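You operate a simulated robot arm through the tools that you are given. There is no shell and no other tool.

You are at the controls of a simulated robot arm. One attempt, no reset.

Task
Pull the stop button up, turn the throttle to 0, switch to forward and tare the reading.
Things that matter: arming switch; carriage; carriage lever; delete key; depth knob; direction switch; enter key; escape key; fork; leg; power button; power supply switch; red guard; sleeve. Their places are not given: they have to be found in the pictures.

The check looks at the end state, three seconds after you hand in, the way a careful person would. Anything else that was tipped, shoved, dropped, spilled or broken makes it a failure.

Robot
A 7-joint arm with a two-finger parallel gripper, fixed in place. Base frame: the origin is on the floor under the middle of its stand, x ahead of it, y to its left, z up. Lengths are in mm, angles in rad, forces in N, time in s.
With the tool pointing down near the work surface it reaches from about 300 to 680 mm from the base axis. Its first joint turns from -1.152 to 1.152 rad. Payload 1.57 kg.
The tool frame sits at the grasp point between the pads (the TCP): z along the fingers, y along the line on which they close. The tips reach 30 mm beyond it. The gripper opens to 110 mm. The fingers are 24 mm wide and 12 mm thick; the gripper's body (48 by 112 mm) begins 78 mm behind the TCP.
Orientation is that of the tool frame in the base frame, as a unit quaternion [w, x, y, z]. With the fingers straight down and closing along the base's y, the tool's x points along the base's -x, its y along +y and its z along -z.

Tools
- The arm moves only by the tool step_arm. Its argument "series" is a list of rows, each a list of 2 entries, a list of its own where there are three numbers: the shift along the tool's x, y, z in mm, then the turn, a rotation vector about the tool's x, y, z in rad. In form: [[[dx, dy, dz], [rx, ry, rz]], ...]. A call has 1 to 20 rows; each row shifts and turns the commanded pose from where the row before left it, along the tool's axes as they then stand. "gripper" is the finger opening in mm, from 0 to 110, set as the call begins (left out, the last holds). Rows are played at 5 a second. More than 50 mm and 0.15 rad between two rows, or a gripper value outside its range, and nothing of the call is played. Where a pose cannot be reached the arm comes as near as it can. A force on the tool above 40 N (or 10 N above the force at the start of the call, whichever is more), or a blocked arm, ends the call early, and 0.2 s more pass. Each finger travels about 108 mm/s and halts on what it meets, pressing with about 43 N; the grip force reading is that of the motor and also rises with nothing between the fingers. The clock runs only during rows and for 0.2 s after the last one: add rows that do not move to give the fingers time. The reply holds the time, the measured pose of the TCP, the force on the tool along the base axes, the opening and the grip force, in the units named above and with some noise, with the torque about the TCP (base axes, N m) and any sound that the robot's microphone picked up.
- Cameras (640 x 400 px; columns grow to the right, rows downward): "scene" is fixed at [178.3, -435, 1379.3]; the picture's right is [0.36, -0.93, 0.00], its down [-0.73, -0.28, -0.62] and it looks along [0.58, 0.22, -0.79] (base axes); focal length 214 px, centre (320, 200). "wrist" rides on the gripper at [70, 16, -141] in the tool frame; the picture's right is [-0.23, 0.97, 0.00], its down [-0.85, -0.20, -0.48] and it looks along [-0.47, -0.11, 0.88] (tool axes); focal length 222 px, centre (320, 200).
- get_image(camera): a new picture of that camera. The clock stands still meanwhile.
- pixel_to_xyz(camera, pixels): for up to 12 pixels [column, row] of the newest picture of that camera ("zoom" is the newest enlarged one), the place [x, y, z] in the base frame of the surface seen there, good to about 2 mm. The clock stands still meanwhile.
- enlarge(camera, box): a new picture of the part [left, top, right, bottom] of that camera's present view, enlarged. The clock stands still meanwhile.
- sign_off(): hands the job in; it is judged then, once.

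Open the gripper and draw the arm clear of the work before you hand the job in, unless the task says otherwise.

The tools are called after "Emit:" as name(argument=value, ...) on one line, values as JSON. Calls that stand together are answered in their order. step_arm: Moves the arm, as the interface text tells. Its arguments: {"type":"object","properties":{"series":{"type":"array"},"gripper":{"type":"number"}},"required":["series"]} The other tools are called the same way: get_image (camera) takes a picture; pixel_to_xyz (camera, pixels) gives the place of the surface under pixels of a picture; enlarge (camera, box) takes an enlarged picture of a part of a camera's view; sign_off () hands the job in.

At the start:

```text
t: 0.0
position: [316.0, -154.5, 1124.4]
ee_rot: [0.0, 0.0, 1.0, 0.0]
contact_force: [0.0, -0.1, 0.1]
wrist_torque: [0.0, -0.02, -0.02]
opening: 110.3
gripper_force: 0.0
```

scene: 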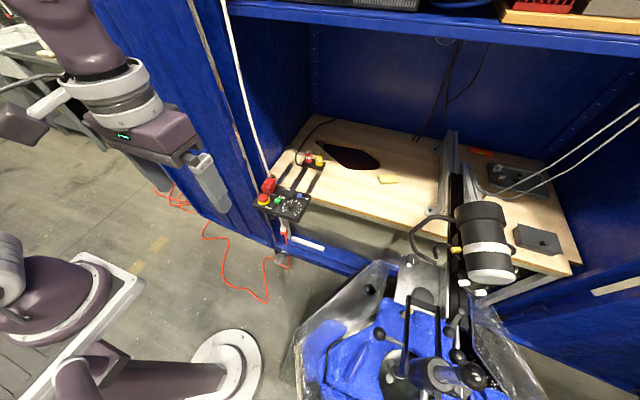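
wrist: 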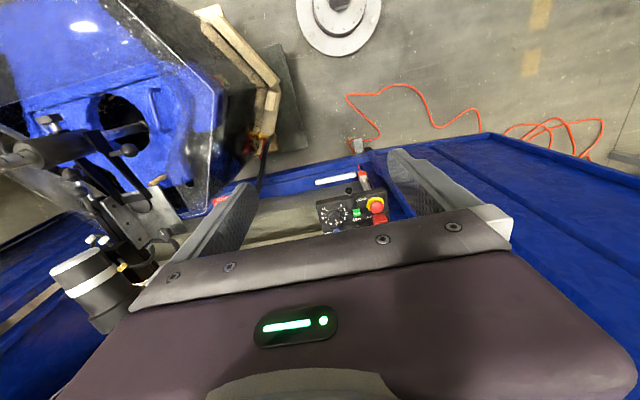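

The scene picture shows a small control panel near (285,203) with a red/yellow stop button at (263,200) and a dial near (292,205). I enlarge that area and others to find the parts.

Emit:
enlarge(camera="scene", box=[235, 140, 335, 250])

Emit:
enlarge(camera="wrist", box=[290, 160, 410, 240])

Emit:
enlarge(camera="scene", box=[360, 180, 560, 400])

```text
3.64 times, centred on (285, 195) of scene
```

zoom: 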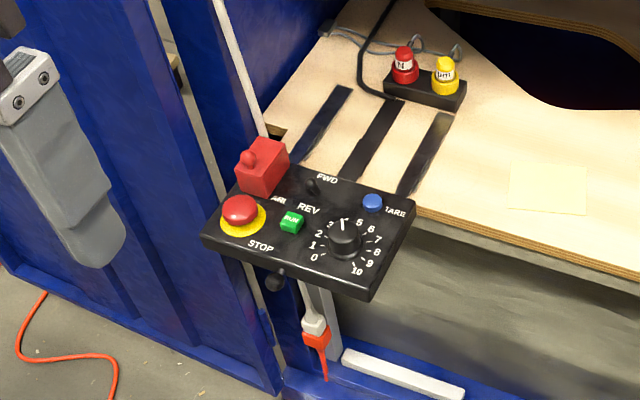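

```text
5.00 times, centred on (350, 200) of wrist
```

zoom: 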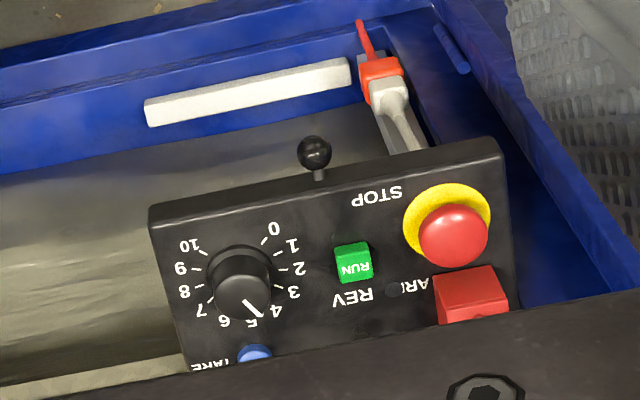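

```text
1.82 times, centred on (460, 290) of scene
```

zoom: 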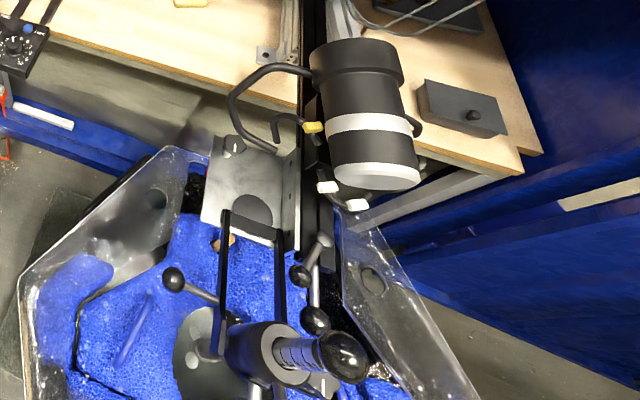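

The panel carries STOP (red mushroom), a throttle dial, FWD/REV switch, RUN and TARE. I zoom closer onto it to locate each part precisely.

Emit:
enlarge(camera="scene", box=[262, 178, 312, 226])

Emit:
enlarge(camera="scene", box=[250, 170, 300, 220])

```text
8.33 times, centred on (287, 202) of scene
```

zoom: 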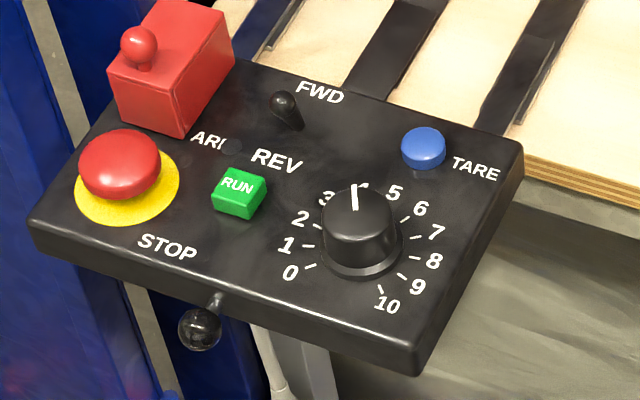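

```text
8.00 times, centred on (275, 195) of scene
```

zoom: 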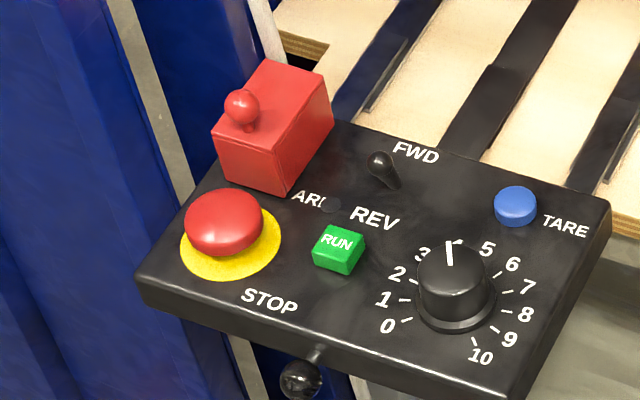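

The second zoom shows all parts. I query the 3D places: STOP top (222,215), yellow ring, dial, toggle tip (378,160) and base (395,187), TARE (515,200), panel corners, guard.

Emit:
pixel_to_xyz(camera="zoom", pixels=[[222, 212], [262, 255], [452, 262], [445, 245], [378, 160], [395, 186], [516, 198], [330, 205], [338, 235], [150, 280], [500, 385], [600, 205]])

Emit:
pixel_to_xyz(camera="zoom", pixels=[[242, 103], [290, 80], [325, 80], [215, 130], [285, 190], [300, 380], [388, 327], [480, 355], [415, 152], [373, 217], [350, 125], [445, 320]])

```text
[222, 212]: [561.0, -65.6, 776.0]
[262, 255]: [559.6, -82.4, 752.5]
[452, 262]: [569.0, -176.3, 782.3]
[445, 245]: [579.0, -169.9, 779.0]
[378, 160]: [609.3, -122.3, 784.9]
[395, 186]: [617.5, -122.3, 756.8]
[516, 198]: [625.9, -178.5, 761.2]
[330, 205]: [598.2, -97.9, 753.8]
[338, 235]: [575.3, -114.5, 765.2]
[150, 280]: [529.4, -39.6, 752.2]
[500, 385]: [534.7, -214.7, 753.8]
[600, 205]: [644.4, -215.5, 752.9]
```

```text
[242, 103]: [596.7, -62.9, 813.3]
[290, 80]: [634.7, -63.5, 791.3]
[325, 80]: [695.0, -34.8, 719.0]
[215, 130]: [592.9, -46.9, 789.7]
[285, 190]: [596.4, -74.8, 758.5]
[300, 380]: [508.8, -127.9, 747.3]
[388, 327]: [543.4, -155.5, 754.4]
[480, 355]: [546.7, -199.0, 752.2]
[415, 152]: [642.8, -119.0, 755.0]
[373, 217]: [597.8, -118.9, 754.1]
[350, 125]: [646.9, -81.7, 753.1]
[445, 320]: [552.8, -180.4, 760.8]
```

The direction lever tip (609,-122,785) leans toward the robot from its base (618,-122), i.e. toward REV; dial centre is about (568,-177). I check the surroundings that could obstruct the arm: shelf edge, white cord at (250,100), cabinet panels.

Emit:
get_image(camera="scene")

Emit:
pixel_to_xyz(camera="scene", pixels=[[236, 60], [250, 110], [262, 165], [228, 10], [300, 18], [400, 25], [500, 32], [600, 50], [205, 50], [240, 130], [200, 170], [260, 150]])

Emit:
pixel_to_xyz(camera="scene", pixels=[[310, 160], [320, 161], [345, 120], [350, 180], [387, 179], [300, 125], [440, 180], [450, 140], [480, 210], [405, 225], [425, 240], [380, 290]])

```text
taken
```

scene: 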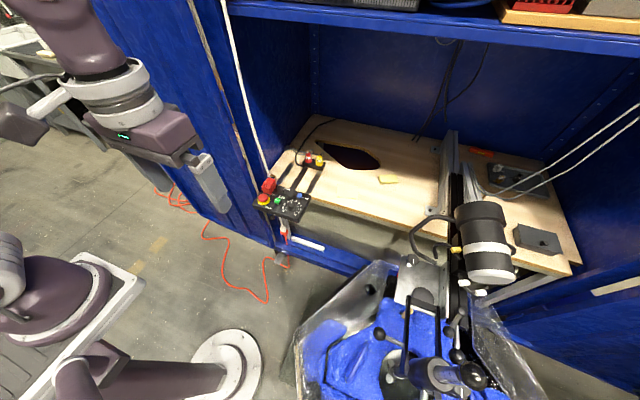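

```text
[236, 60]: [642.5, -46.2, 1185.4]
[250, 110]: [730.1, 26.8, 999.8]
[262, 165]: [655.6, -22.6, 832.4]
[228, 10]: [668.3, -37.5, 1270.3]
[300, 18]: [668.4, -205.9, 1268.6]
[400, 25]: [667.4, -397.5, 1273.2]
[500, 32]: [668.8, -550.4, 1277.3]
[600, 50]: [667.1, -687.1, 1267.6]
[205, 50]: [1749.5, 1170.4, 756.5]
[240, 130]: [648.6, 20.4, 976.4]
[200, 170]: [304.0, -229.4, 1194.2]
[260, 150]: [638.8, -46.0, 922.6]
```

```text
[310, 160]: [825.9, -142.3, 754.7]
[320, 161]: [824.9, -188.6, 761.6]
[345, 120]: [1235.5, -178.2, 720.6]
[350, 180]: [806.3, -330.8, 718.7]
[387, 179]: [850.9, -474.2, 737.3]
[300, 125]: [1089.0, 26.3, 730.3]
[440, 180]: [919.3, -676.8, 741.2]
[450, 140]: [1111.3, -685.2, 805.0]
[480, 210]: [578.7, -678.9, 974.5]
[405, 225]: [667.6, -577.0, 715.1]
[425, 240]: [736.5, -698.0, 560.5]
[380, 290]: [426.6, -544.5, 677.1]
```

A vertical white rod stands at about (640,-46) behind the guard and the shelf edge is at z≈1270, x≈667; the panel itself is flat at z≈753. I move above and in front of the panel (TCP ≈ (500,-128,960)) for a closer wrist view.

Emit:
step_arm(series=[[[-30.7, 4.4, 27.4], [0, 0, 0]], [[-30.7, 4.4, 27.4], [0, 0, 0]], [[-30.7, 4.4, 27.4], [0, 0, 0]], [[-30.7, 4.4, 27.4], [0, 0, 0]], [[-30.7, 4.4, 27.4], [0, 0, 0]], [[-30.7, 4.4, 27.4], [0, 0, 0]], [[0, 0, 0], [0, 0, 0]]])

Emit:
get_image(camera="wrist")

Emit:
get_image(camera="scene")

```text
t: 1.6
position: [498.3, -130.2, 958.2]
ee_rot: [0.0, 0.001, 1.0, 0.0]
contact_force: [0.9, 1.2, -0.7]
wrist_torque: [-0.02, 0.02, -0.01]
opening: 110.0
gripper_force: 0.0
```

```text
taken
```

wrist: 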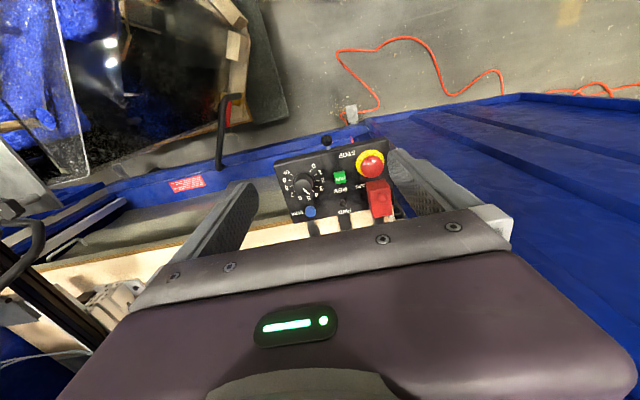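

```text
taken
```

scene: 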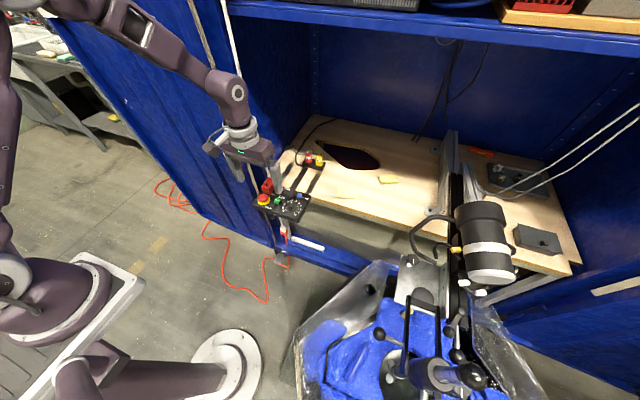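

The wrist view now shows the panel at columns 275-400, rows 145-220. I enlarge it.

Emit:
enlarge(camera="wrist", box=[268, 138, 398, 222])

Emit:
enlarge(camera="scene", box=[190, 110, 310, 220])

Emit:
enlarge(camera="wrist", box=[325, 140, 400, 220])

```text
4.76 times, centred on (333, 180) of wrist
```

zoom: 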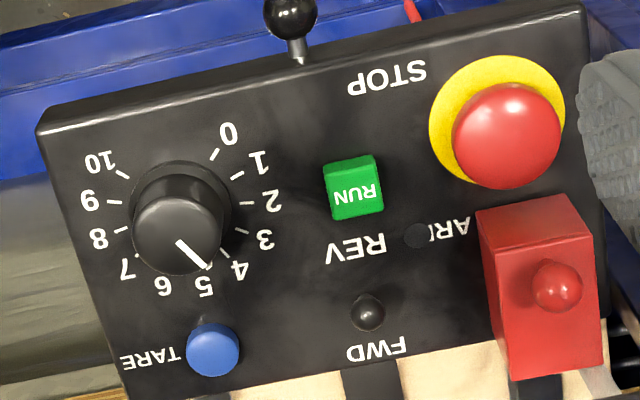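

```text
3.64 times, centred on (250, 165) of scene
```

zoom: 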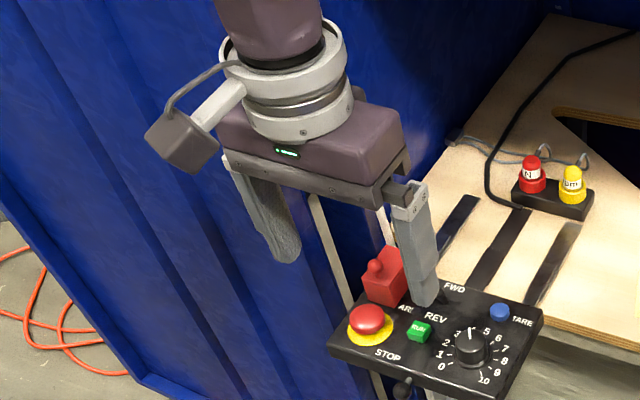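

```text
5.00 times, centred on (362, 180) of wrist
```

zoom: 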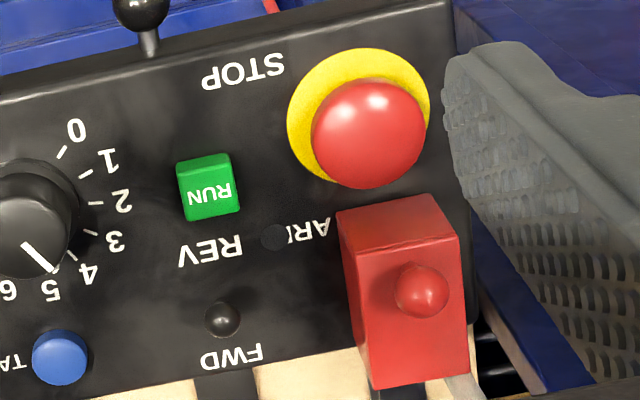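

The enlarged wrist view shows STOP at (367,120), guard at (405,290), RUN at (208,187). I measure edges of the stop button, the guard and RUN.

Emit:
pixel_to_xyz(camera="zoom", pixels=[[370, 110], [316, 130], [422, 130], [370, 183], [372, 84], [292, 115], [428, 100], [362, 52], [325, 178], [180, 190], [237, 180], [210, 155]])

Emit:
pixel_to_xyz(camera="zoom", pixels=[[340, 213], [430, 198], [362, 255], [456, 240], [372, 383], [465, 372], [420, 290], [222, 318], [212, 325], [236, 316], [222, 305], [60, 357]])

```text
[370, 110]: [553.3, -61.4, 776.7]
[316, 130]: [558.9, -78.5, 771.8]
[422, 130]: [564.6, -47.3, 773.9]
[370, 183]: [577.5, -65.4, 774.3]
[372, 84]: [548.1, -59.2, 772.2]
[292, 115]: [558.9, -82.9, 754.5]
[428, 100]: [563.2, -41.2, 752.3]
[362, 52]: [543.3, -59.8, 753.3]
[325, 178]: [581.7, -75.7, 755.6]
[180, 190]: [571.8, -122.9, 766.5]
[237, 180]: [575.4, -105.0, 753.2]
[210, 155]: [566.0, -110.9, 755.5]
```

```text
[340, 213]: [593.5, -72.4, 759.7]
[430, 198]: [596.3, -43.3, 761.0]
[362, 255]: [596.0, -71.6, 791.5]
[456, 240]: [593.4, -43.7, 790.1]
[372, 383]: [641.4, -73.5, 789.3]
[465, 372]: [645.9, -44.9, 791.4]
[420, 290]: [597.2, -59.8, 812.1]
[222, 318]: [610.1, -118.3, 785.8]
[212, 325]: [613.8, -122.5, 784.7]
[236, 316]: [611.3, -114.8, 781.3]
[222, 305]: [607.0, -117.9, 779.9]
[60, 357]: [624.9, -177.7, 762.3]
```

Stop centre ≈ (563,-62.5), radius ≈16, rim z≈773, plate 753; guard spans x 594-644, y -73..-43; RUN's near edge is at y≈-105. I narrow the gripper to 50 mm and move above the stop button at TCP z≈860.

Emit:
step_arm(series=[[[-15.7, 16.4, 25], [0, 0, 0]], [[-15.7, 16.4, 25], [0, 0, 0]], [[-15.7, 16.4, 25], [0, 0, 0]], [[-15.7, 16.4, 25], [0, 0, 0]], [[0, 0, 0], [0, 0, 0]], [[0, 0, 0], [0, 0, 0]], [[0, 0, 0], [0, 0, 0]]], gripper=50)

Emit:
get_image(camera="wrist")

Emit:
enlarge(camera="scene", box=[220, 120, 320, 220])

```text
t: 3.2
position: [562.2, -66.3, 858.8]
ee_rot: [0.0, 0.0, 1.0, 0.0]
contact_force: [-0.2, -0.9, -0.2]
wrist_torque: [0.01, 0.0, -0.01]
opening: 50.2
gripper_force: 0.1
```

```text
taken
```

wrist: 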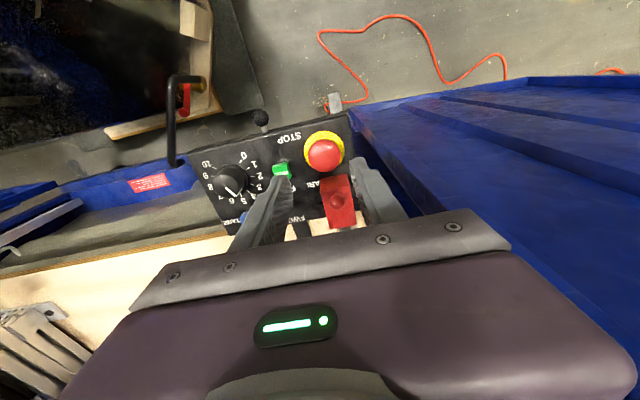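

```text
4.00 times, centred on (270, 170) of scene
```

zoom: 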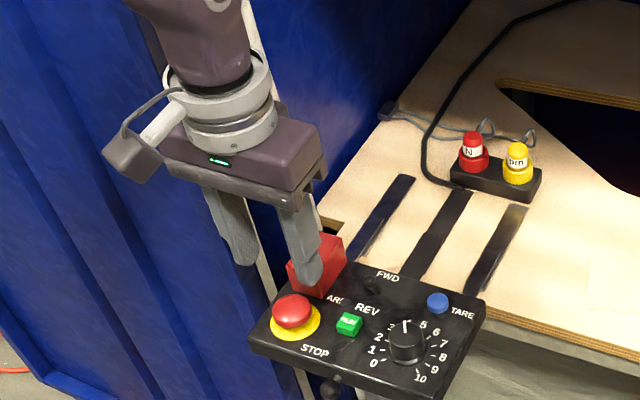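

The stop button at (323,152) lies between the fingertips. I take a still row to see how noisy the pose reading is.

Emit:
step_arm(series=[[[0, 0, 0], [0, 0, 0]]])

Emit:
enlarge(camera="wrist", box=[250, 110, 400, 230])

```text
t: 3.6
position: [562.8, -66.0, 858.7]
ee_rot: [-0.001, 0.0, 1.0, -0.001]
contact_force: [0.2, 0.4, 0.2]
wrist_torque: [-0.01, -0.01, -0.01]
opening: 50.1
gripper_force: 0.1
```

```text
3.33 times, centred on (325, 170) of wrist
```

zoom: 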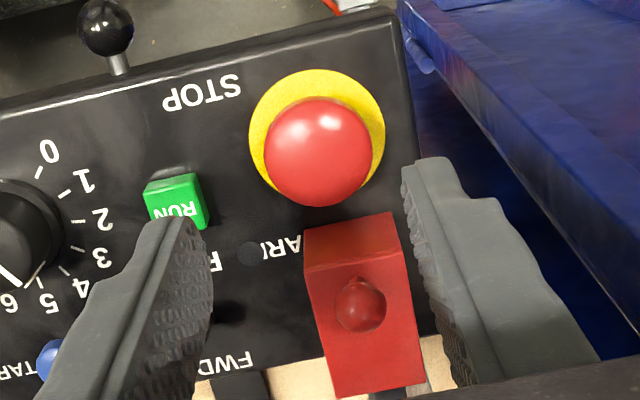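

Readings are steady at y≈-66, 3.5 mm short of the target. I check the fingertips' places in the picture against the button.

Emit:
pixel_to_xyz(camera="zoom", pixels=[[183, 225], [160, 225], [205, 250], [412, 172], [440, 165], [410, 200], [320, 140], [268, 165], [371, 150], [320, 203], [250, 135], [384, 120]])

```text
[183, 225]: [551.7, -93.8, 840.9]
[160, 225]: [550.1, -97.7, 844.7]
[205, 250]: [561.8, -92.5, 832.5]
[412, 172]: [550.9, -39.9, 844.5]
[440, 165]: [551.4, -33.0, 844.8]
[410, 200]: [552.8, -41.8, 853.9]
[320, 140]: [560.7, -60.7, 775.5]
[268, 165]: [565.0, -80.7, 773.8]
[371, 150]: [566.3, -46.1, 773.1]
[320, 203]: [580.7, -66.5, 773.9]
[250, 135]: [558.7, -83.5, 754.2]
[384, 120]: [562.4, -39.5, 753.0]
```

The finger centre is indeed y≈-66.5. Before descending I check that the blue structure to the right (450,100)/(500,200) isn't in the right finger's way.

Emit:
pixel_to_xyz(camera="zoom", pixels=[[430, 60], [440, 120], [470, 150], [500, 100], [520, 200], [560, 250], [600, 150], [600, 320], [410, 60], [415, 100], [395, 30], [620, 60]])

```text
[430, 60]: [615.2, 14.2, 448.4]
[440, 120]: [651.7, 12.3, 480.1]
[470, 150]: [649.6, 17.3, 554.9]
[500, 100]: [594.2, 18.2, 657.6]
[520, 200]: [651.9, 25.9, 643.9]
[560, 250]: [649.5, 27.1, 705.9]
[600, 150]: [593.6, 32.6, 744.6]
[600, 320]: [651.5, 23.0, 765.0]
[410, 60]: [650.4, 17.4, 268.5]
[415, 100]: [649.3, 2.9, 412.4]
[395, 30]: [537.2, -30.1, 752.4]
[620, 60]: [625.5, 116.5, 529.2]
```

The blue door lies at y≥12, clear of the right finger (outer face ≈ -26). I shift 3.3 mm in y and descend to TCP z≈789, so the tips end about 6 mm above the plate.

Emit:
step_arm(series=[[[0, 3.3, 0], [0, 0, 0]], [[0, 0, 20], [0, 0, 0]], [[0, 0, 20], [0, 0, 0]], [[0, 0, 15], [0, 0, 0]], [[0, 0, 10], [0, 0, 0]], [[0, 0, 4], [0, 0, 0]], [[0, 0, 0], [0, 0, 0]], [[0, 0, 0], [0, 0, 0]]])

Emit:
enlarge(camera="wrist", box=[230, 90, 410, 230])

Emit:
enlarge(camera="scene", box=[235, 140, 315, 220])

```text
t: 5.4
position: [562.9, -59.8, 789.9]
ee_rot: [0.0, 0.0, 1.0, 0.0]
contact_force: [0.1, -0.6, -0.6]
wrist_torque: [-0.01, 0.0, -0.02]
opening: 49.8
gripper_force: 0.1
```

```text
2.86 times, centred on (320, 160) of wrist
```

zoom: 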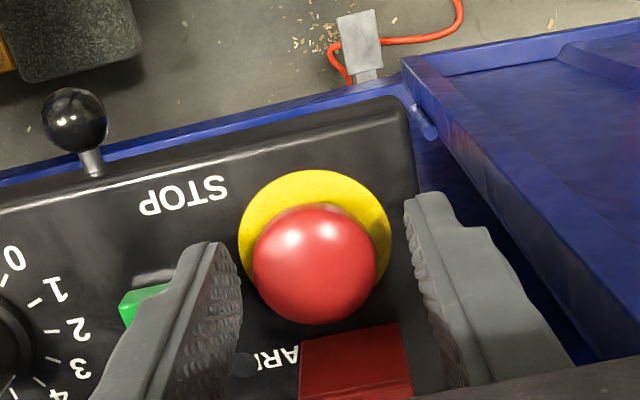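

```text
5.00 times, centred on (275, 180) of scene
```

zoom: 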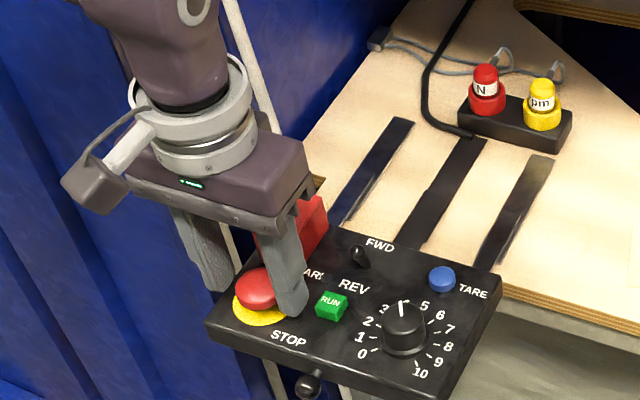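

The button (254–377 px) sits nearer the left finger (≈242) than the right (≈408); TCP reads y=-59.8. I shift -2.5 mm in y and re-read.

Emit:
step_arm(series=[[[0, -2.5, 0], [0, 0, 0]], [[0, 0, 0], [0, 0, 0]], [[0, 0, 0], [0, 0, 0]]])

Emit:
enlarge(camera="wrist", box=[230, 90, 410, 230])

```text
t: 6.2
position: [563.5, -61.3, 789.7]
ee_rot: [0.001, 0.0, 1.0, 0.0]
contact_force: [1.0, 0.3, -0.2]
wrist_torque: [0.0, 0.0, -0.01]
opening: 49.8
gripper_force: 0.0
```

```text
2.86 times, centred on (320, 160) of wrist
```

zoom: 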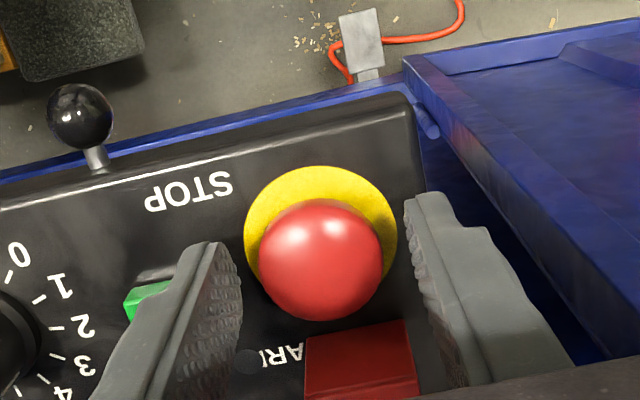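

The button is now nearly centred (259–384 px between 240 and 408). I close the gripper on it.

Emit:
step_arm(series=[[[0, 0, 0], [0, 0, 0]], [[0, 0, 0], [0, 0, 0]], [[0, 0, 0], [0, 0, 0]], [[0, 0, 0], [0, 0, 0]]], gripper=20)

Emit:
enlarge(camera="wrist", box=[230, 90, 410, 230])

```text
t: 7.2
position: [563.6, -62.1, 790.1]
ee_rot: [0.0, -0.001, 1.0, 0.001]
contact_force: [0.4, 1.2, -0.3]
wrist_torque: [0.0, 0.03, 0.05]
opening: 34.1
gripper_force: 41.6
```

```text
2.86 times, centred on (320, 160) of wrist
```

zoom: 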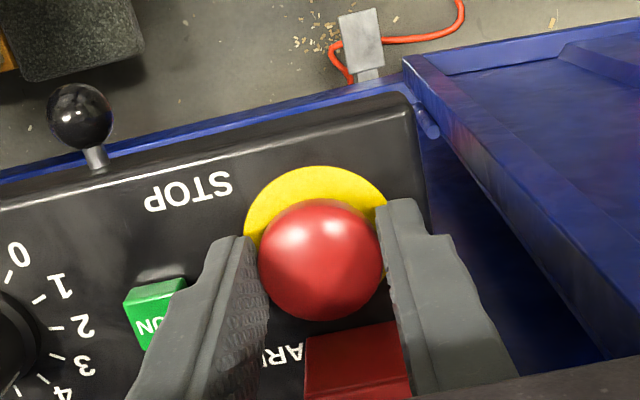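

The fingers hold the button at 34.1 mm with 41.6 N. I pull up in small 2 mm steps and watch for force and click.

Emit:
step_arm(series=[[[0, 0, -2], [0, 0, 0]], [[0, 0, -2], [0, 0, 0]], [[0, 0, -2], [0, 0, 0]], [[0, 0, 0], [0, 0, 0]]])

```text
t: 8.2
position: [563.2, -62.6, 796.5]
ee_rot: [0.001, 0.0, 1.0, 0.0]
contact_force: [1.2, 3.8, -6.9]
wrist_torque: [0.09, -0.16, 0.0]
opening: 34.2
gripper_force: 41.8
```

The tool rose 6.4 mm with only 7 N pulling down. I look whether the button came with it.

Emit:
enlarge(camera="scene", box=[245, 170, 295, 215])

Emit:
enlarge(camera="wrist", box=[230, 90, 410, 230])

```text
8.89 times, centred on (270, 192) of scene
```

zoom: 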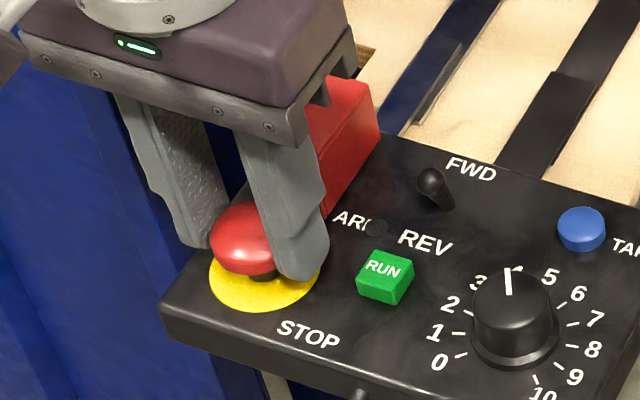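

```text
2.86 times, centred on (320, 160) of wrist
```

zoom: 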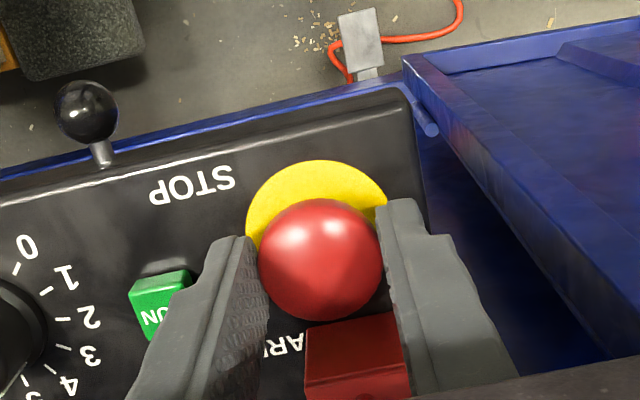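

The button came up with the fingers (dark stem visible at (262,275)). I continue a few mm to make sure it reaches its upper stop.

Emit:
step_arm(series=[[[0, 0, -1.5], [0, 0, 0]], [[0, 0, -1.5], [0, 0, 0]], [[0, 0, 0], [0, 0, 0]]])

```text
t: 9.0
position: [563.0, -61.4, 799.4]
ee_rot: [-0.001, 0.0, 1.0, 0.0]
contact_force: [6.3, 0.5, -32.7]
wrist_torque: [0.01, -0.2, 0.01]
opening: 34.2
gripper_force: 41.8
```

The pull force rose to 33 N, so the button is at its upper stop. I ease 1 mm and open to 50 mm, then look.

Emit:
step_arm(series=[[[0, 0, 0], [0, 0, 0]], [[0, 0, 0], [0, 0, 0]], [[0, 0, 0], [0, 0, 0]]], gripper=50)

Emit:
enlarge(camera="scene", box=[245, 170, 295, 215])

```text
t: 9.8
position: [562.9, -62.2, 799.3]
ee_rot: [0.0, 0.0, 1.0, 0.0]
contact_force: [-0.5, -0.6, 0.5]
wrist_torque: [-0.01, -0.01, 0.0]
opening: 49.8
gripper_force: 0.2
```

```text
8.89 times, centred on (270, 192) of scene
```

zoom: 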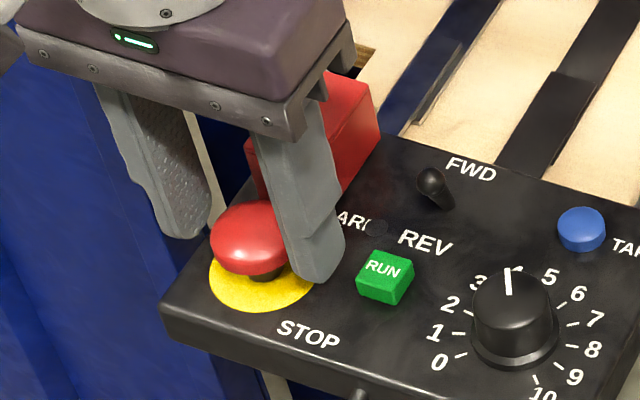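

The stop button stays up with the gripper open. I retract straight up and move toward the dial for a close view.

Emit:
step_arm(series=[[[0, 0, -20], [0, 0, 0]], [[0, 0, -30], [0, 0, 0]], [[0, 0, -30], [0, 0, 0]], [[0, -38, 0], [0, 0, 0]], [[0, -38, 0], [0, 0, 0]], [[0, -38, 0], [0, 0, 0]], [[0, 0, 0], [0, 0, 0]], [[0, 0, 0], [0, 0, 0]]], gripper=100)

Emit:
get_image(camera="wrist")

Emit:
enlarge(camera="wrist", box=[260, 110, 400, 210])

```text
t: 11.6
position: [563.8, -176.1, 880.5]
ee_rot: [0.0, -0.001, 1.0, 0.0]
contact_force: [-0.3, 0.1, 0.1]
wrist_torque: [-0.01, -0.01, 0.0]
opening: 100.0
gripper_force: 0.1
```

```text
taken
```

wrist: 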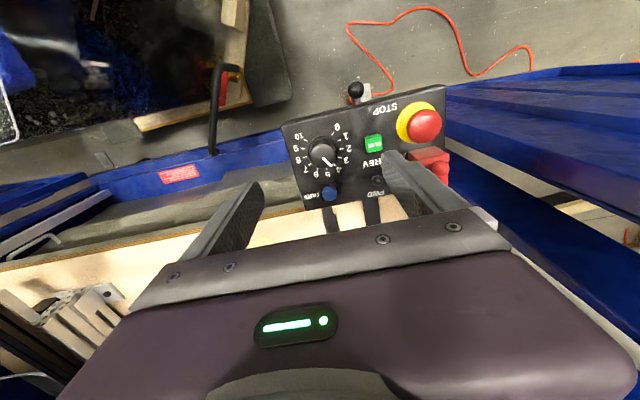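

```text
4.00 times, centred on (330, 160) of wrist
```

zoom: 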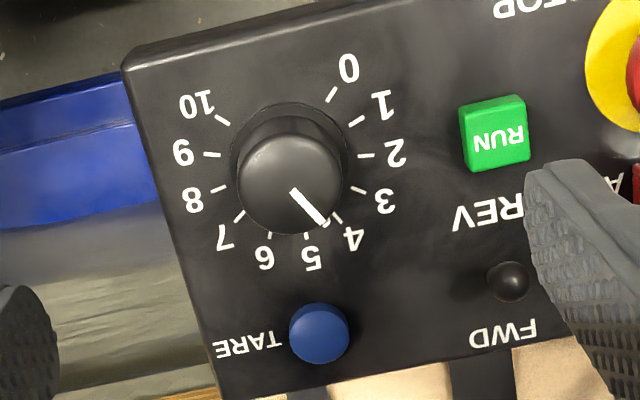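

Now the dial is clear at zoom (290,175), pointer ending near 4. I measure the dial top, pointer ends, tick marks, knob edges, and TARE.

Emit:
pixel_to_xyz(camera="zoom", pixels=[[293, 192], [322, 222], [290, 170], [243, 190], [338, 190], [290, 230], [290, 138], [333, 92], [222, 120], [357, 120], [365, 156], [336, 217]])

Emit:
pixel_to_xyz(camera="zoom", pixels=[[358, 190], [306, 237], [269, 234], [238, 216], [219, 189], [211, 155], [232, 150], [348, 150], [290, 104], [320, 330], [320, 305], [508, 280]])

```text
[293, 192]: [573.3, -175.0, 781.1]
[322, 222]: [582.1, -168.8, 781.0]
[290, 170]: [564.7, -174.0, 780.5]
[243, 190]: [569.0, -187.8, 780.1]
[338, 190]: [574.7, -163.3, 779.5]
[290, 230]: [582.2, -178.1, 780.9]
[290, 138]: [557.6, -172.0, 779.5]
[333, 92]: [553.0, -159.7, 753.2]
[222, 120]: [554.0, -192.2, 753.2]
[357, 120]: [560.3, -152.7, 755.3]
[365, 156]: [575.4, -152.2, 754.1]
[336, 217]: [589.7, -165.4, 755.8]
```

```text
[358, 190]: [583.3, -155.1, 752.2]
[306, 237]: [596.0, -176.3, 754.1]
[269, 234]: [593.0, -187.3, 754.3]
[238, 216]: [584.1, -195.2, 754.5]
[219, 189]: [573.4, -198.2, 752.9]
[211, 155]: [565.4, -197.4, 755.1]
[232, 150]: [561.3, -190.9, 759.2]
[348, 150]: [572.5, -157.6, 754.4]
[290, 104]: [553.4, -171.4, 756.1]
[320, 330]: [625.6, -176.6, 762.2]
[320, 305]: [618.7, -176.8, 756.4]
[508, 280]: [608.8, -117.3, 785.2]
```

Dial centre ≈ (570.5,-175.5), knob radius ≈12.3, top z 781; ticks: 0 at 135°, 5 at 0° about base z, pointer at about 29°. I centre above it, pre-rotate the tool by +0.87 rad about its z, and narrow to 44 mm.

Emit:
step_arm(series=[[[-6.7, 0.6, 10], [0, 0, 0]], [[0, 0, 10], [0, 0, 0.145]], [[0, 0, 10], [0, 0, 0.145]], [[0, 0, 0], [0, 0, 0.145]], [[0, 0, 0], [0, 0, 0.145]], [[0, 0, 0], [0, 0, 0.145]], [[0, 0, 0], [0, 0, 0.145]], [[0, 0, 0], [0, 0, 0]], [[0, 0, 0], [0, 0, 0]], [[0, 0, 0], [0, 0, 0]]], gripper=44)

Emit:
get_image(camera="wrist")

Emit:
enlarge(camera="wrist", box=[250, 100, 400, 220])

```text
t: 13.8
position: [568.8, -175.6, 849.1]
ee_rot: [0.0, 0.422, 0.907, 0.001]
contact_force: [1.0, 0.5, -0.4]
wrist_torque: [-0.02, 0.02, 0.04]
opening: 43.9
gripper_force: 0.0
```

```text
taken
```

wrist: 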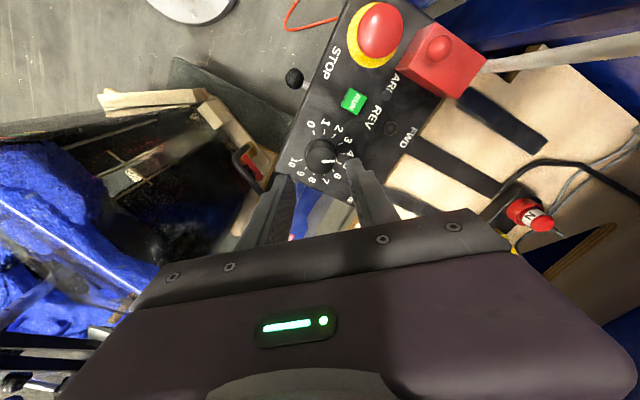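

```text
3.33 times, centred on (325, 160) of wrist
```

zoom: 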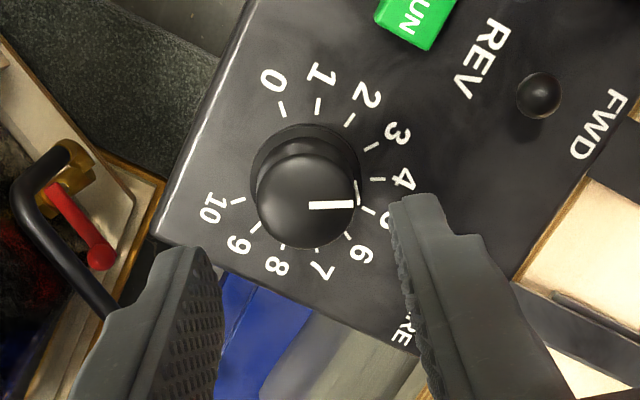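

The tool is turned 50°; the knob sits at zoom (305,200) between the fingers. I re-measure the knob and fingertips here.

Emit:
pixel_to_xyz(camera="zoom", pixels=[[310, 205], [354, 204], [258, 205], [306, 158], [306, 246], [352, 185], [262, 185], [345, 235], [270, 235], [394, 225], [220, 290], [322, 205]])

```text
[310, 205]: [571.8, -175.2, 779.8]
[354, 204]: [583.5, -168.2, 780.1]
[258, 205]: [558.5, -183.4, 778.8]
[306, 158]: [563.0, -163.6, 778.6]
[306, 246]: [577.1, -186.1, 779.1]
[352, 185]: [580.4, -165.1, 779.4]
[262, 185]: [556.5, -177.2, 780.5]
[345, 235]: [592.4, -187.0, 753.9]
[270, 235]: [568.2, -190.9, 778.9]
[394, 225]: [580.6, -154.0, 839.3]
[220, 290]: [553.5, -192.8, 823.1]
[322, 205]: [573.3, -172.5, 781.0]
```

Knob centre ≈ (570.5,-175.3), pointer ≈28.6°. I correct by (-0.9, +1.5) in the tool plane and descend to TCP z≈793.

Emit:
step_arm(series=[[[-0.9, 1.5, 0], [0, 0, 0]], [[0, 0, 20], [0, 0, 0]], [[0, 0, 16], [0, 0, 0]], [[0, 0, 12], [0, 0, 0]], [[0, 0, 8], [0, 0, 0]], [[0, 0, 0], [0, 0, 0]], [[0, 0, 0], [0, 0, 0]], [[0, 0, 0], [0, 0, 0]]])

Emit:
enlarge(camera="wrist", box=[250, 100, 400, 220])

Emit:
enlarge(camera="scene", box=[255, 170, 325, 225])

```text
t: 15.6
position: [571.7, -175.2, 791.1]
ee_rot: [0.001, 0.422, 0.907, -0.001]
contact_force: [0.0, -0.2, -0.7]
wrist_torque: [-0.02, 0.0, 0.03]
opening: 44.1
gripper_force: 0.0
```

```text
3.33 times, centred on (325, 160) of wrist
```

zoom: 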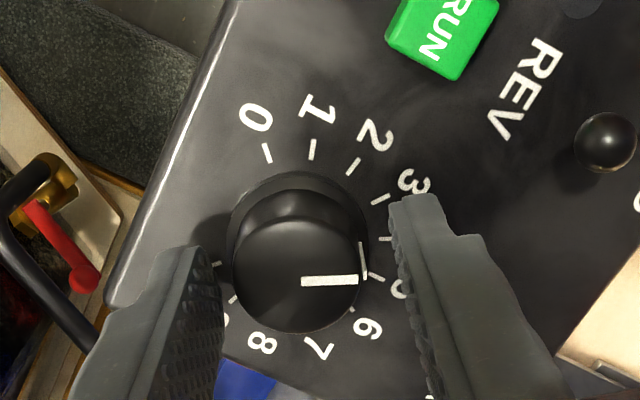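

```text
7.27 times, centred on (290, 198) of scene
```

zoom: 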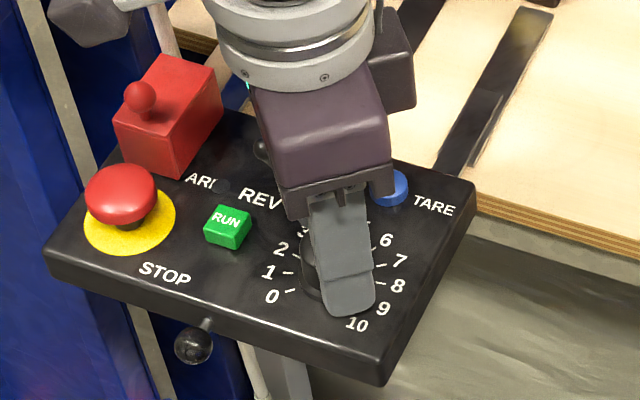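

Fingertips are near knob height; the knob is about 1 mm left of centre. I shift -1.2 mm along the tool's y and close on the knob.

Emit:
step_arm(series=[[[0, -1.2, 0], [0, 0, 0]], [[0, 0, 0], [0, 0, 0]], [[0, 0, 0], [0, 0, 0]]])

Emit:
step_arm(series=[[[0, 0, 0], [0, 0, 0]], [[0, 0, 0], [0, 0, 0]], [[0, 0, 0], [0, 0, 0]], [[0, 0, 0], [0, 0, 0]]], gripper=15)

Emit:
enlarge(camera="wrist", box=[250, 100, 400, 220])

```text
t: 16.4
position: [571.0, -176.1, 792.6]
ee_rot: [0.001, 0.421, 0.907, -0.001]
contact_force: [0.4, 1.1, -0.8]
wrist_torque: [0.01, 0.03, -0.01]
opening: 44.0
gripper_force: 0.0
```

```text
t: 17.4
position: [572.6, -176.2, 792.0]
ee_rot: [0.0, 0.422, 0.907, 0.0]
contact_force: [-0.2, -0.4, 0.5]
wrist_torque: [0.11, 0.01, -0.04]
opening: 32.9
gripper_force: 41.6
```

```text
3.33 times, centred on (325, 160) of wrist
```

zoom: 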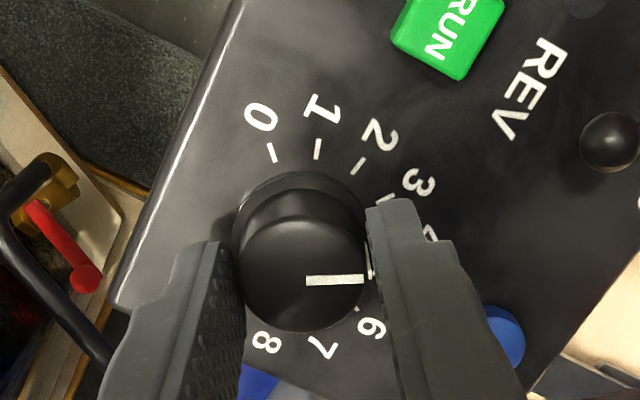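

The fingers stopped at 32.9 mm, likely on the knob's wider skirt, with 41.6 N. I try a first turn of -0.3 rad and look at whether the pointer follows.

Emit:
step_arm(series=[[[0, 0, 0], [0, 0, -0.1]], [[0, 0, 0], [0, 0, -0.1]], [[0, 0, 0], [0, 0, -0.1]], [[0, 0, 0], [0, 0, 0]], [[0, 0, 0], [0, 0, 0]]])

Emit:
enlarge(camera="wrist", box=[250, 100, 400, 220])

```text
t: 18.6
position: [572.4, -175.9, 792.9]
ee_rot: [0.001, 0.282, 0.959, 0.0]
contact_force: [0.1, -3.6, 9.4]
wrist_torque: [0.25, 0.49, 0.0]
opening: 33.0
gripper_force: 41.0
```

```text
3.33 times, centred on (325, 160) of wrist
```

zoom: 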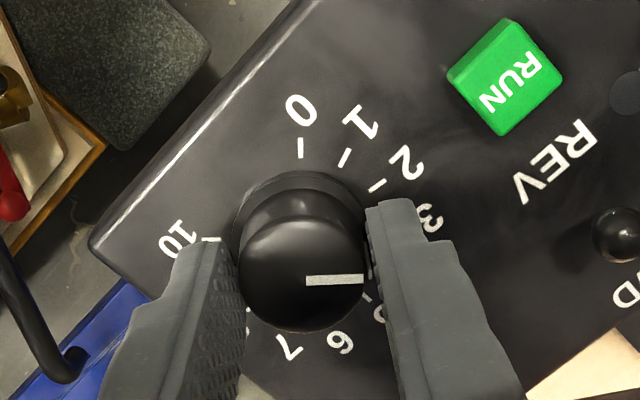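

The pointer turned with the gripper (still horizontal in the rotating view). I continue with -1.2 rad more.

Emit:
step_arm(series=[[[0, 0, 0], [0, 0, -0.12]], [[0, 0, 0], [0, 0, -0.12]], [[0, 0, 0], [0, 0, -0.12]], [[0, 0, 0], [0, 0, -0.12]], [[0, 0, 0], [0, 0, -0.12]], [[0, 0, 0], [0, 0, -0.12]], [[0, 0, 0], [0, 0, -0.12]], [[0, 0, 0], [0, 0, -0.12]], [[0, 0, 0], [0, 0, -0.12]], [[0, 0, 0], [0, 0, -0.12]], [[0, 0, 0], [0, 0, 0]], [[0, 0, 0], [0, 0, 0]]])

Emit:
enlarge(camera="wrist", box=[250, 100, 400, 220])

Emit:
enlarge(camera="scene", box=[255, 170, 325, 225])

```text
t: 21.2
position: [570.2, -174.2, 794.2]
ee_rot: [0.0, -0.311, 0.95, 0.001]
contact_force: [11.5, 26.1, -5.0]
wrist_torque: [0.6, -0.33, -0.01]
opening: 32.8
gripper_force: 40.8
```

```text
3.33 times, centred on (325, 160) of wrist
```

zoom: 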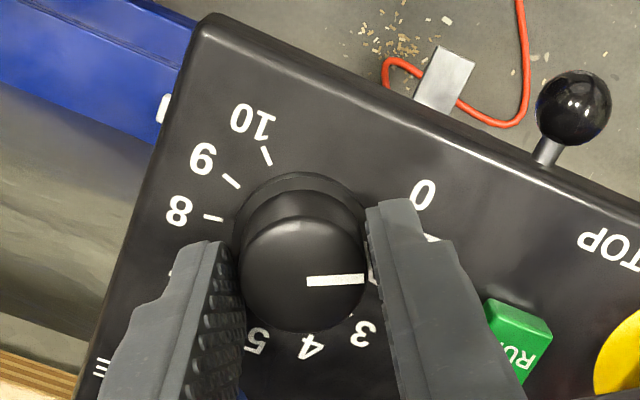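

```text
7.27 times, centred on (290, 198) of scene
```

zoom: 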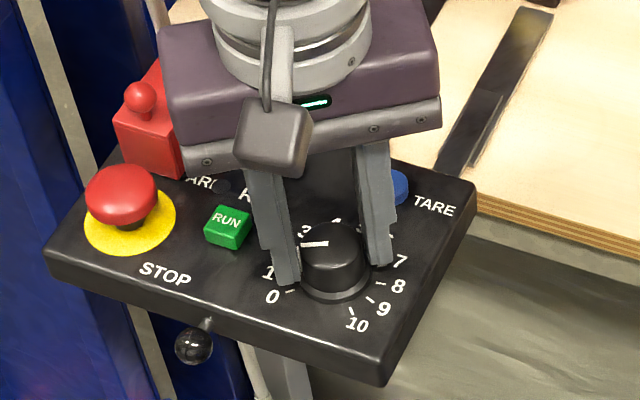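

About 86° turned so far; pointer ≈115° (0 is at 135°), with a 28 N sideways load from slight off-centre. I shift 1.5/0.9 mm to relieve it and turn another -0.26 rad.

Emit:
step_arm(series=[[[-1.5, 0.9, 0], [0, 0, 0]], [[0, 0, 0], [0, 0, -0.09]], [[0, 0, 0], [0, 0, -0.09]], [[0, 0, 0], [0, 0, -0.08]], [[0, 0, 0], [0, 0, 0]], [[0, 0, 0], [0, 0, 0]]])

Emit:
enlarge(camera="wrist", box=[250, 100, 400, 220])

Emit:
enlarge(camera="scene", box=[255, 170, 325, 225])

```text
t: 22.6
position: [571.0, -175.0, 793.3]
ee_rot: [-0.002, -0.431, 0.902, -0.001]
contact_force: [-2.5, 2.7, -5.8]
wrist_torque: [-0.48, 0.76, -0.01]
opening: 32.8
gripper_force: 41.0
```

```text
3.33 times, centred on (325, 160) of wrist
```

zoom: 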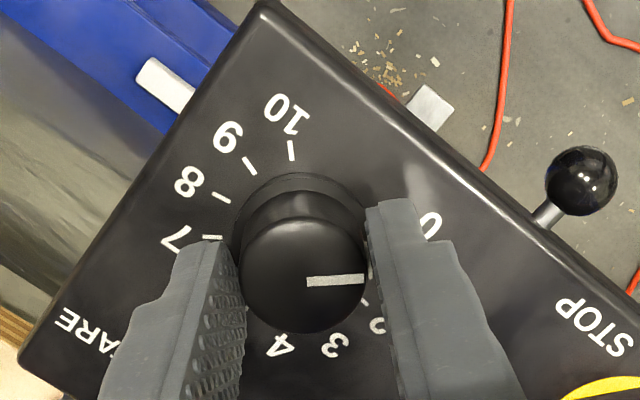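

```text
7.27 times, centred on (290, 198) of scene
```

zoom: 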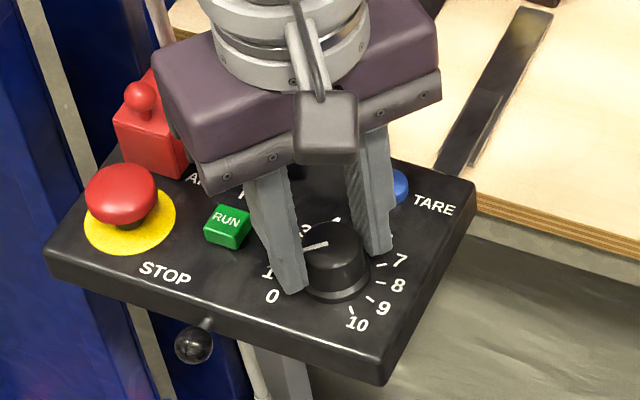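

The tool is now at 51°, so the pointer should be near 129.5°. I measure it: pointer ends (306,282) and (364,279), and knob edges.

Emit:
pixel_to_xyz(camera="zoom", pixels=[[308, 282], [320, 282], [335, 281], [350, 280], [362, 279], [303, 222], [303, 328], [242, 275], [291, 150], [250, 165], [222, 197], [212, 237]])

```text
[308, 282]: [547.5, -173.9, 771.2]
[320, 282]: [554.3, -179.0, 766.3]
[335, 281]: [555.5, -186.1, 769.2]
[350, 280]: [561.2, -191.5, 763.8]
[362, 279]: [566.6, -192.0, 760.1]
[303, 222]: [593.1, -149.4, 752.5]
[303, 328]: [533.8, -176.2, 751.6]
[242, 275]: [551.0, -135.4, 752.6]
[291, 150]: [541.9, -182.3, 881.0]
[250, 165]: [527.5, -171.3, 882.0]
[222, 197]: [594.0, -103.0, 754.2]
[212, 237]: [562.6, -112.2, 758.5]
```

That read the scene zoom instead (it was the newest). I take the wrist zoom again alone and then measure.

Emit:
enlarge(camera="wrist", box=[250, 100, 400, 220])

Emit:
pixel_to_xyz(camera="zoom", pixels=[[308, 282], [320, 282], [335, 281], [350, 280], [362, 279], [303, 222], [303, 328], [242, 275], [291, 150], [250, 165], [222, 197], [212, 237]])

```text
3.33 times, centred on (325, 160) of wrist
```

zoom: 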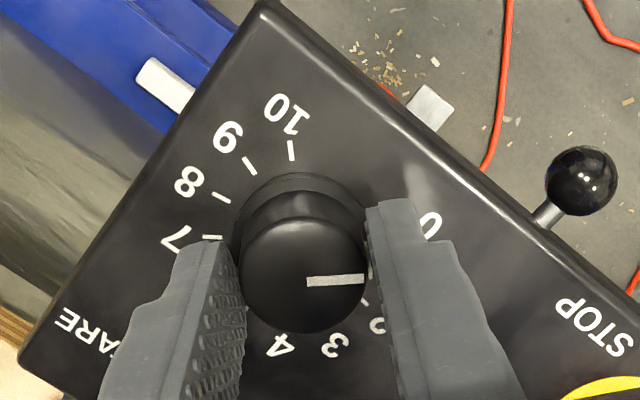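

```text
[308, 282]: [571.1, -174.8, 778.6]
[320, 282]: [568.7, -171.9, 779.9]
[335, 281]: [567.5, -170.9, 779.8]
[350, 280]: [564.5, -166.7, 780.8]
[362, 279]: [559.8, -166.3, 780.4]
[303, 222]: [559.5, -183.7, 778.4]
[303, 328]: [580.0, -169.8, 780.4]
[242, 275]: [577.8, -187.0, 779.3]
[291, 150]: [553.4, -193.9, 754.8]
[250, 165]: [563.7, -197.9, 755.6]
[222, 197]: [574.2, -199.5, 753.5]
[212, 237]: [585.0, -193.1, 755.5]
```

Working the pointer through the camera model gives ≈130-132°; 0 lies at 135°. I turn -0.06 rad more and watch the torque for an end stop.

Emit:
step_arm(series=[[[0, 0, 0], [0, 0, -0.03]], [[0, 0, 0], [0, 0, -0.03]], [[0, 0, 0], [0, 0, 0]], [[0, 0, 0], [0, 0, 0]]])

Emit:
enlarge(camera="wrist", box=[280, 150, 350, 210])

```text
t: 23.6
position: [570.9, -174.3, 793.6]
ee_rot: [-0.001, -0.457, 0.889, 0.0]
contact_force: [-7.5, 0.6, -12.8]
wrist_torque: [-0.3, 0.53, -0.12]
opening: 32.9
gripper_force: 40.9
```

```text
6.67 times, centred on (315, 180) of wrist
```

zoom: 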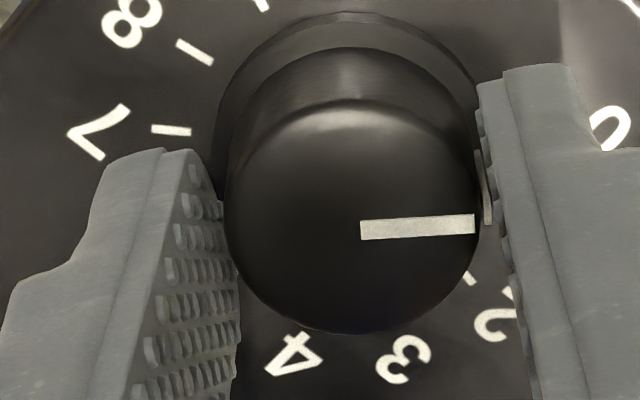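

Torque about z has risen to -0.12, pointer estimated at 133-135°. I add -0.03 rad to see if it is against the end stop.

Emit:
step_arm(series=[[[0, 0, 0], [0, 0, -0.015]], [[0, 0, 0], [0, 0, -0.015]], [[0, 0, 0], [0, 0, 0]], [[0, 0, 0], [0, 0, 0]]])

Emit:
enlarge(camera="wrist", box=[280, 150, 350, 210])

```text
t: 24.6
position: [572.0, -174.8, 793.7]
ee_rot: [0.0, -0.471, 0.882, 0.0]
contact_force: [-9.3, 0.1, -4.8]
wrist_torque: [0.24, 0.16, -0.56]
opening: 32.7
gripper_force: 40.7
```

```text
6.67 times, centred on (315, 180) of wrist
```

zoom: 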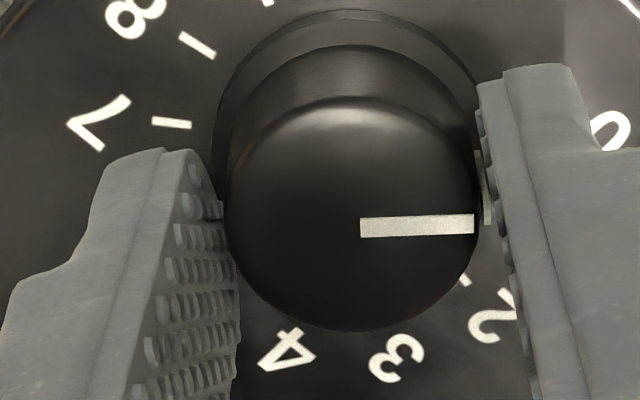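

Torque about z jumped to -0.56 N·m: the dial is against its end stop at 0. I release by opening to 44 mm.

Emit:
step_arm(series=[[[0, 0, 0], [0, 0, 0]], [[0, 0, 0], [0, 0, 0]], [[0, 0, 0], [0, 0, 0]]], gripper=46)

Emit:
enlarge(camera="wrist", box=[250, 100, 400, 220])

```text
t: 25.4
position: [571.8, -174.6, 793.4]
ee_rot: [0.0, -0.471, 0.882, 0.0]
contact_force: [0.2, -0.5, 0.3]
wrist_torque: [-0.01, -0.01, -0.01]
opening: 45.9
gripper_force: 0.1
```

```text
3.33 times, centred on (325, 160) of wrist
```

zoom: 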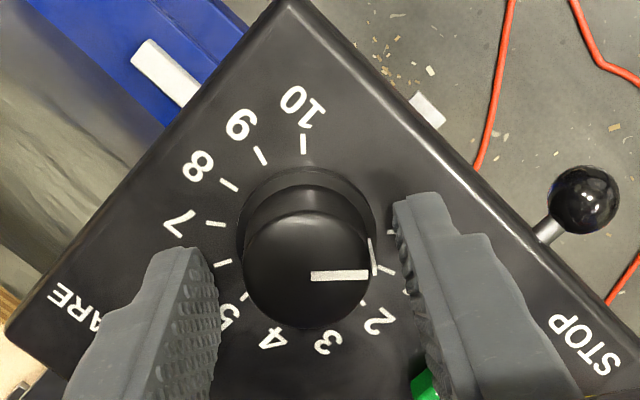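

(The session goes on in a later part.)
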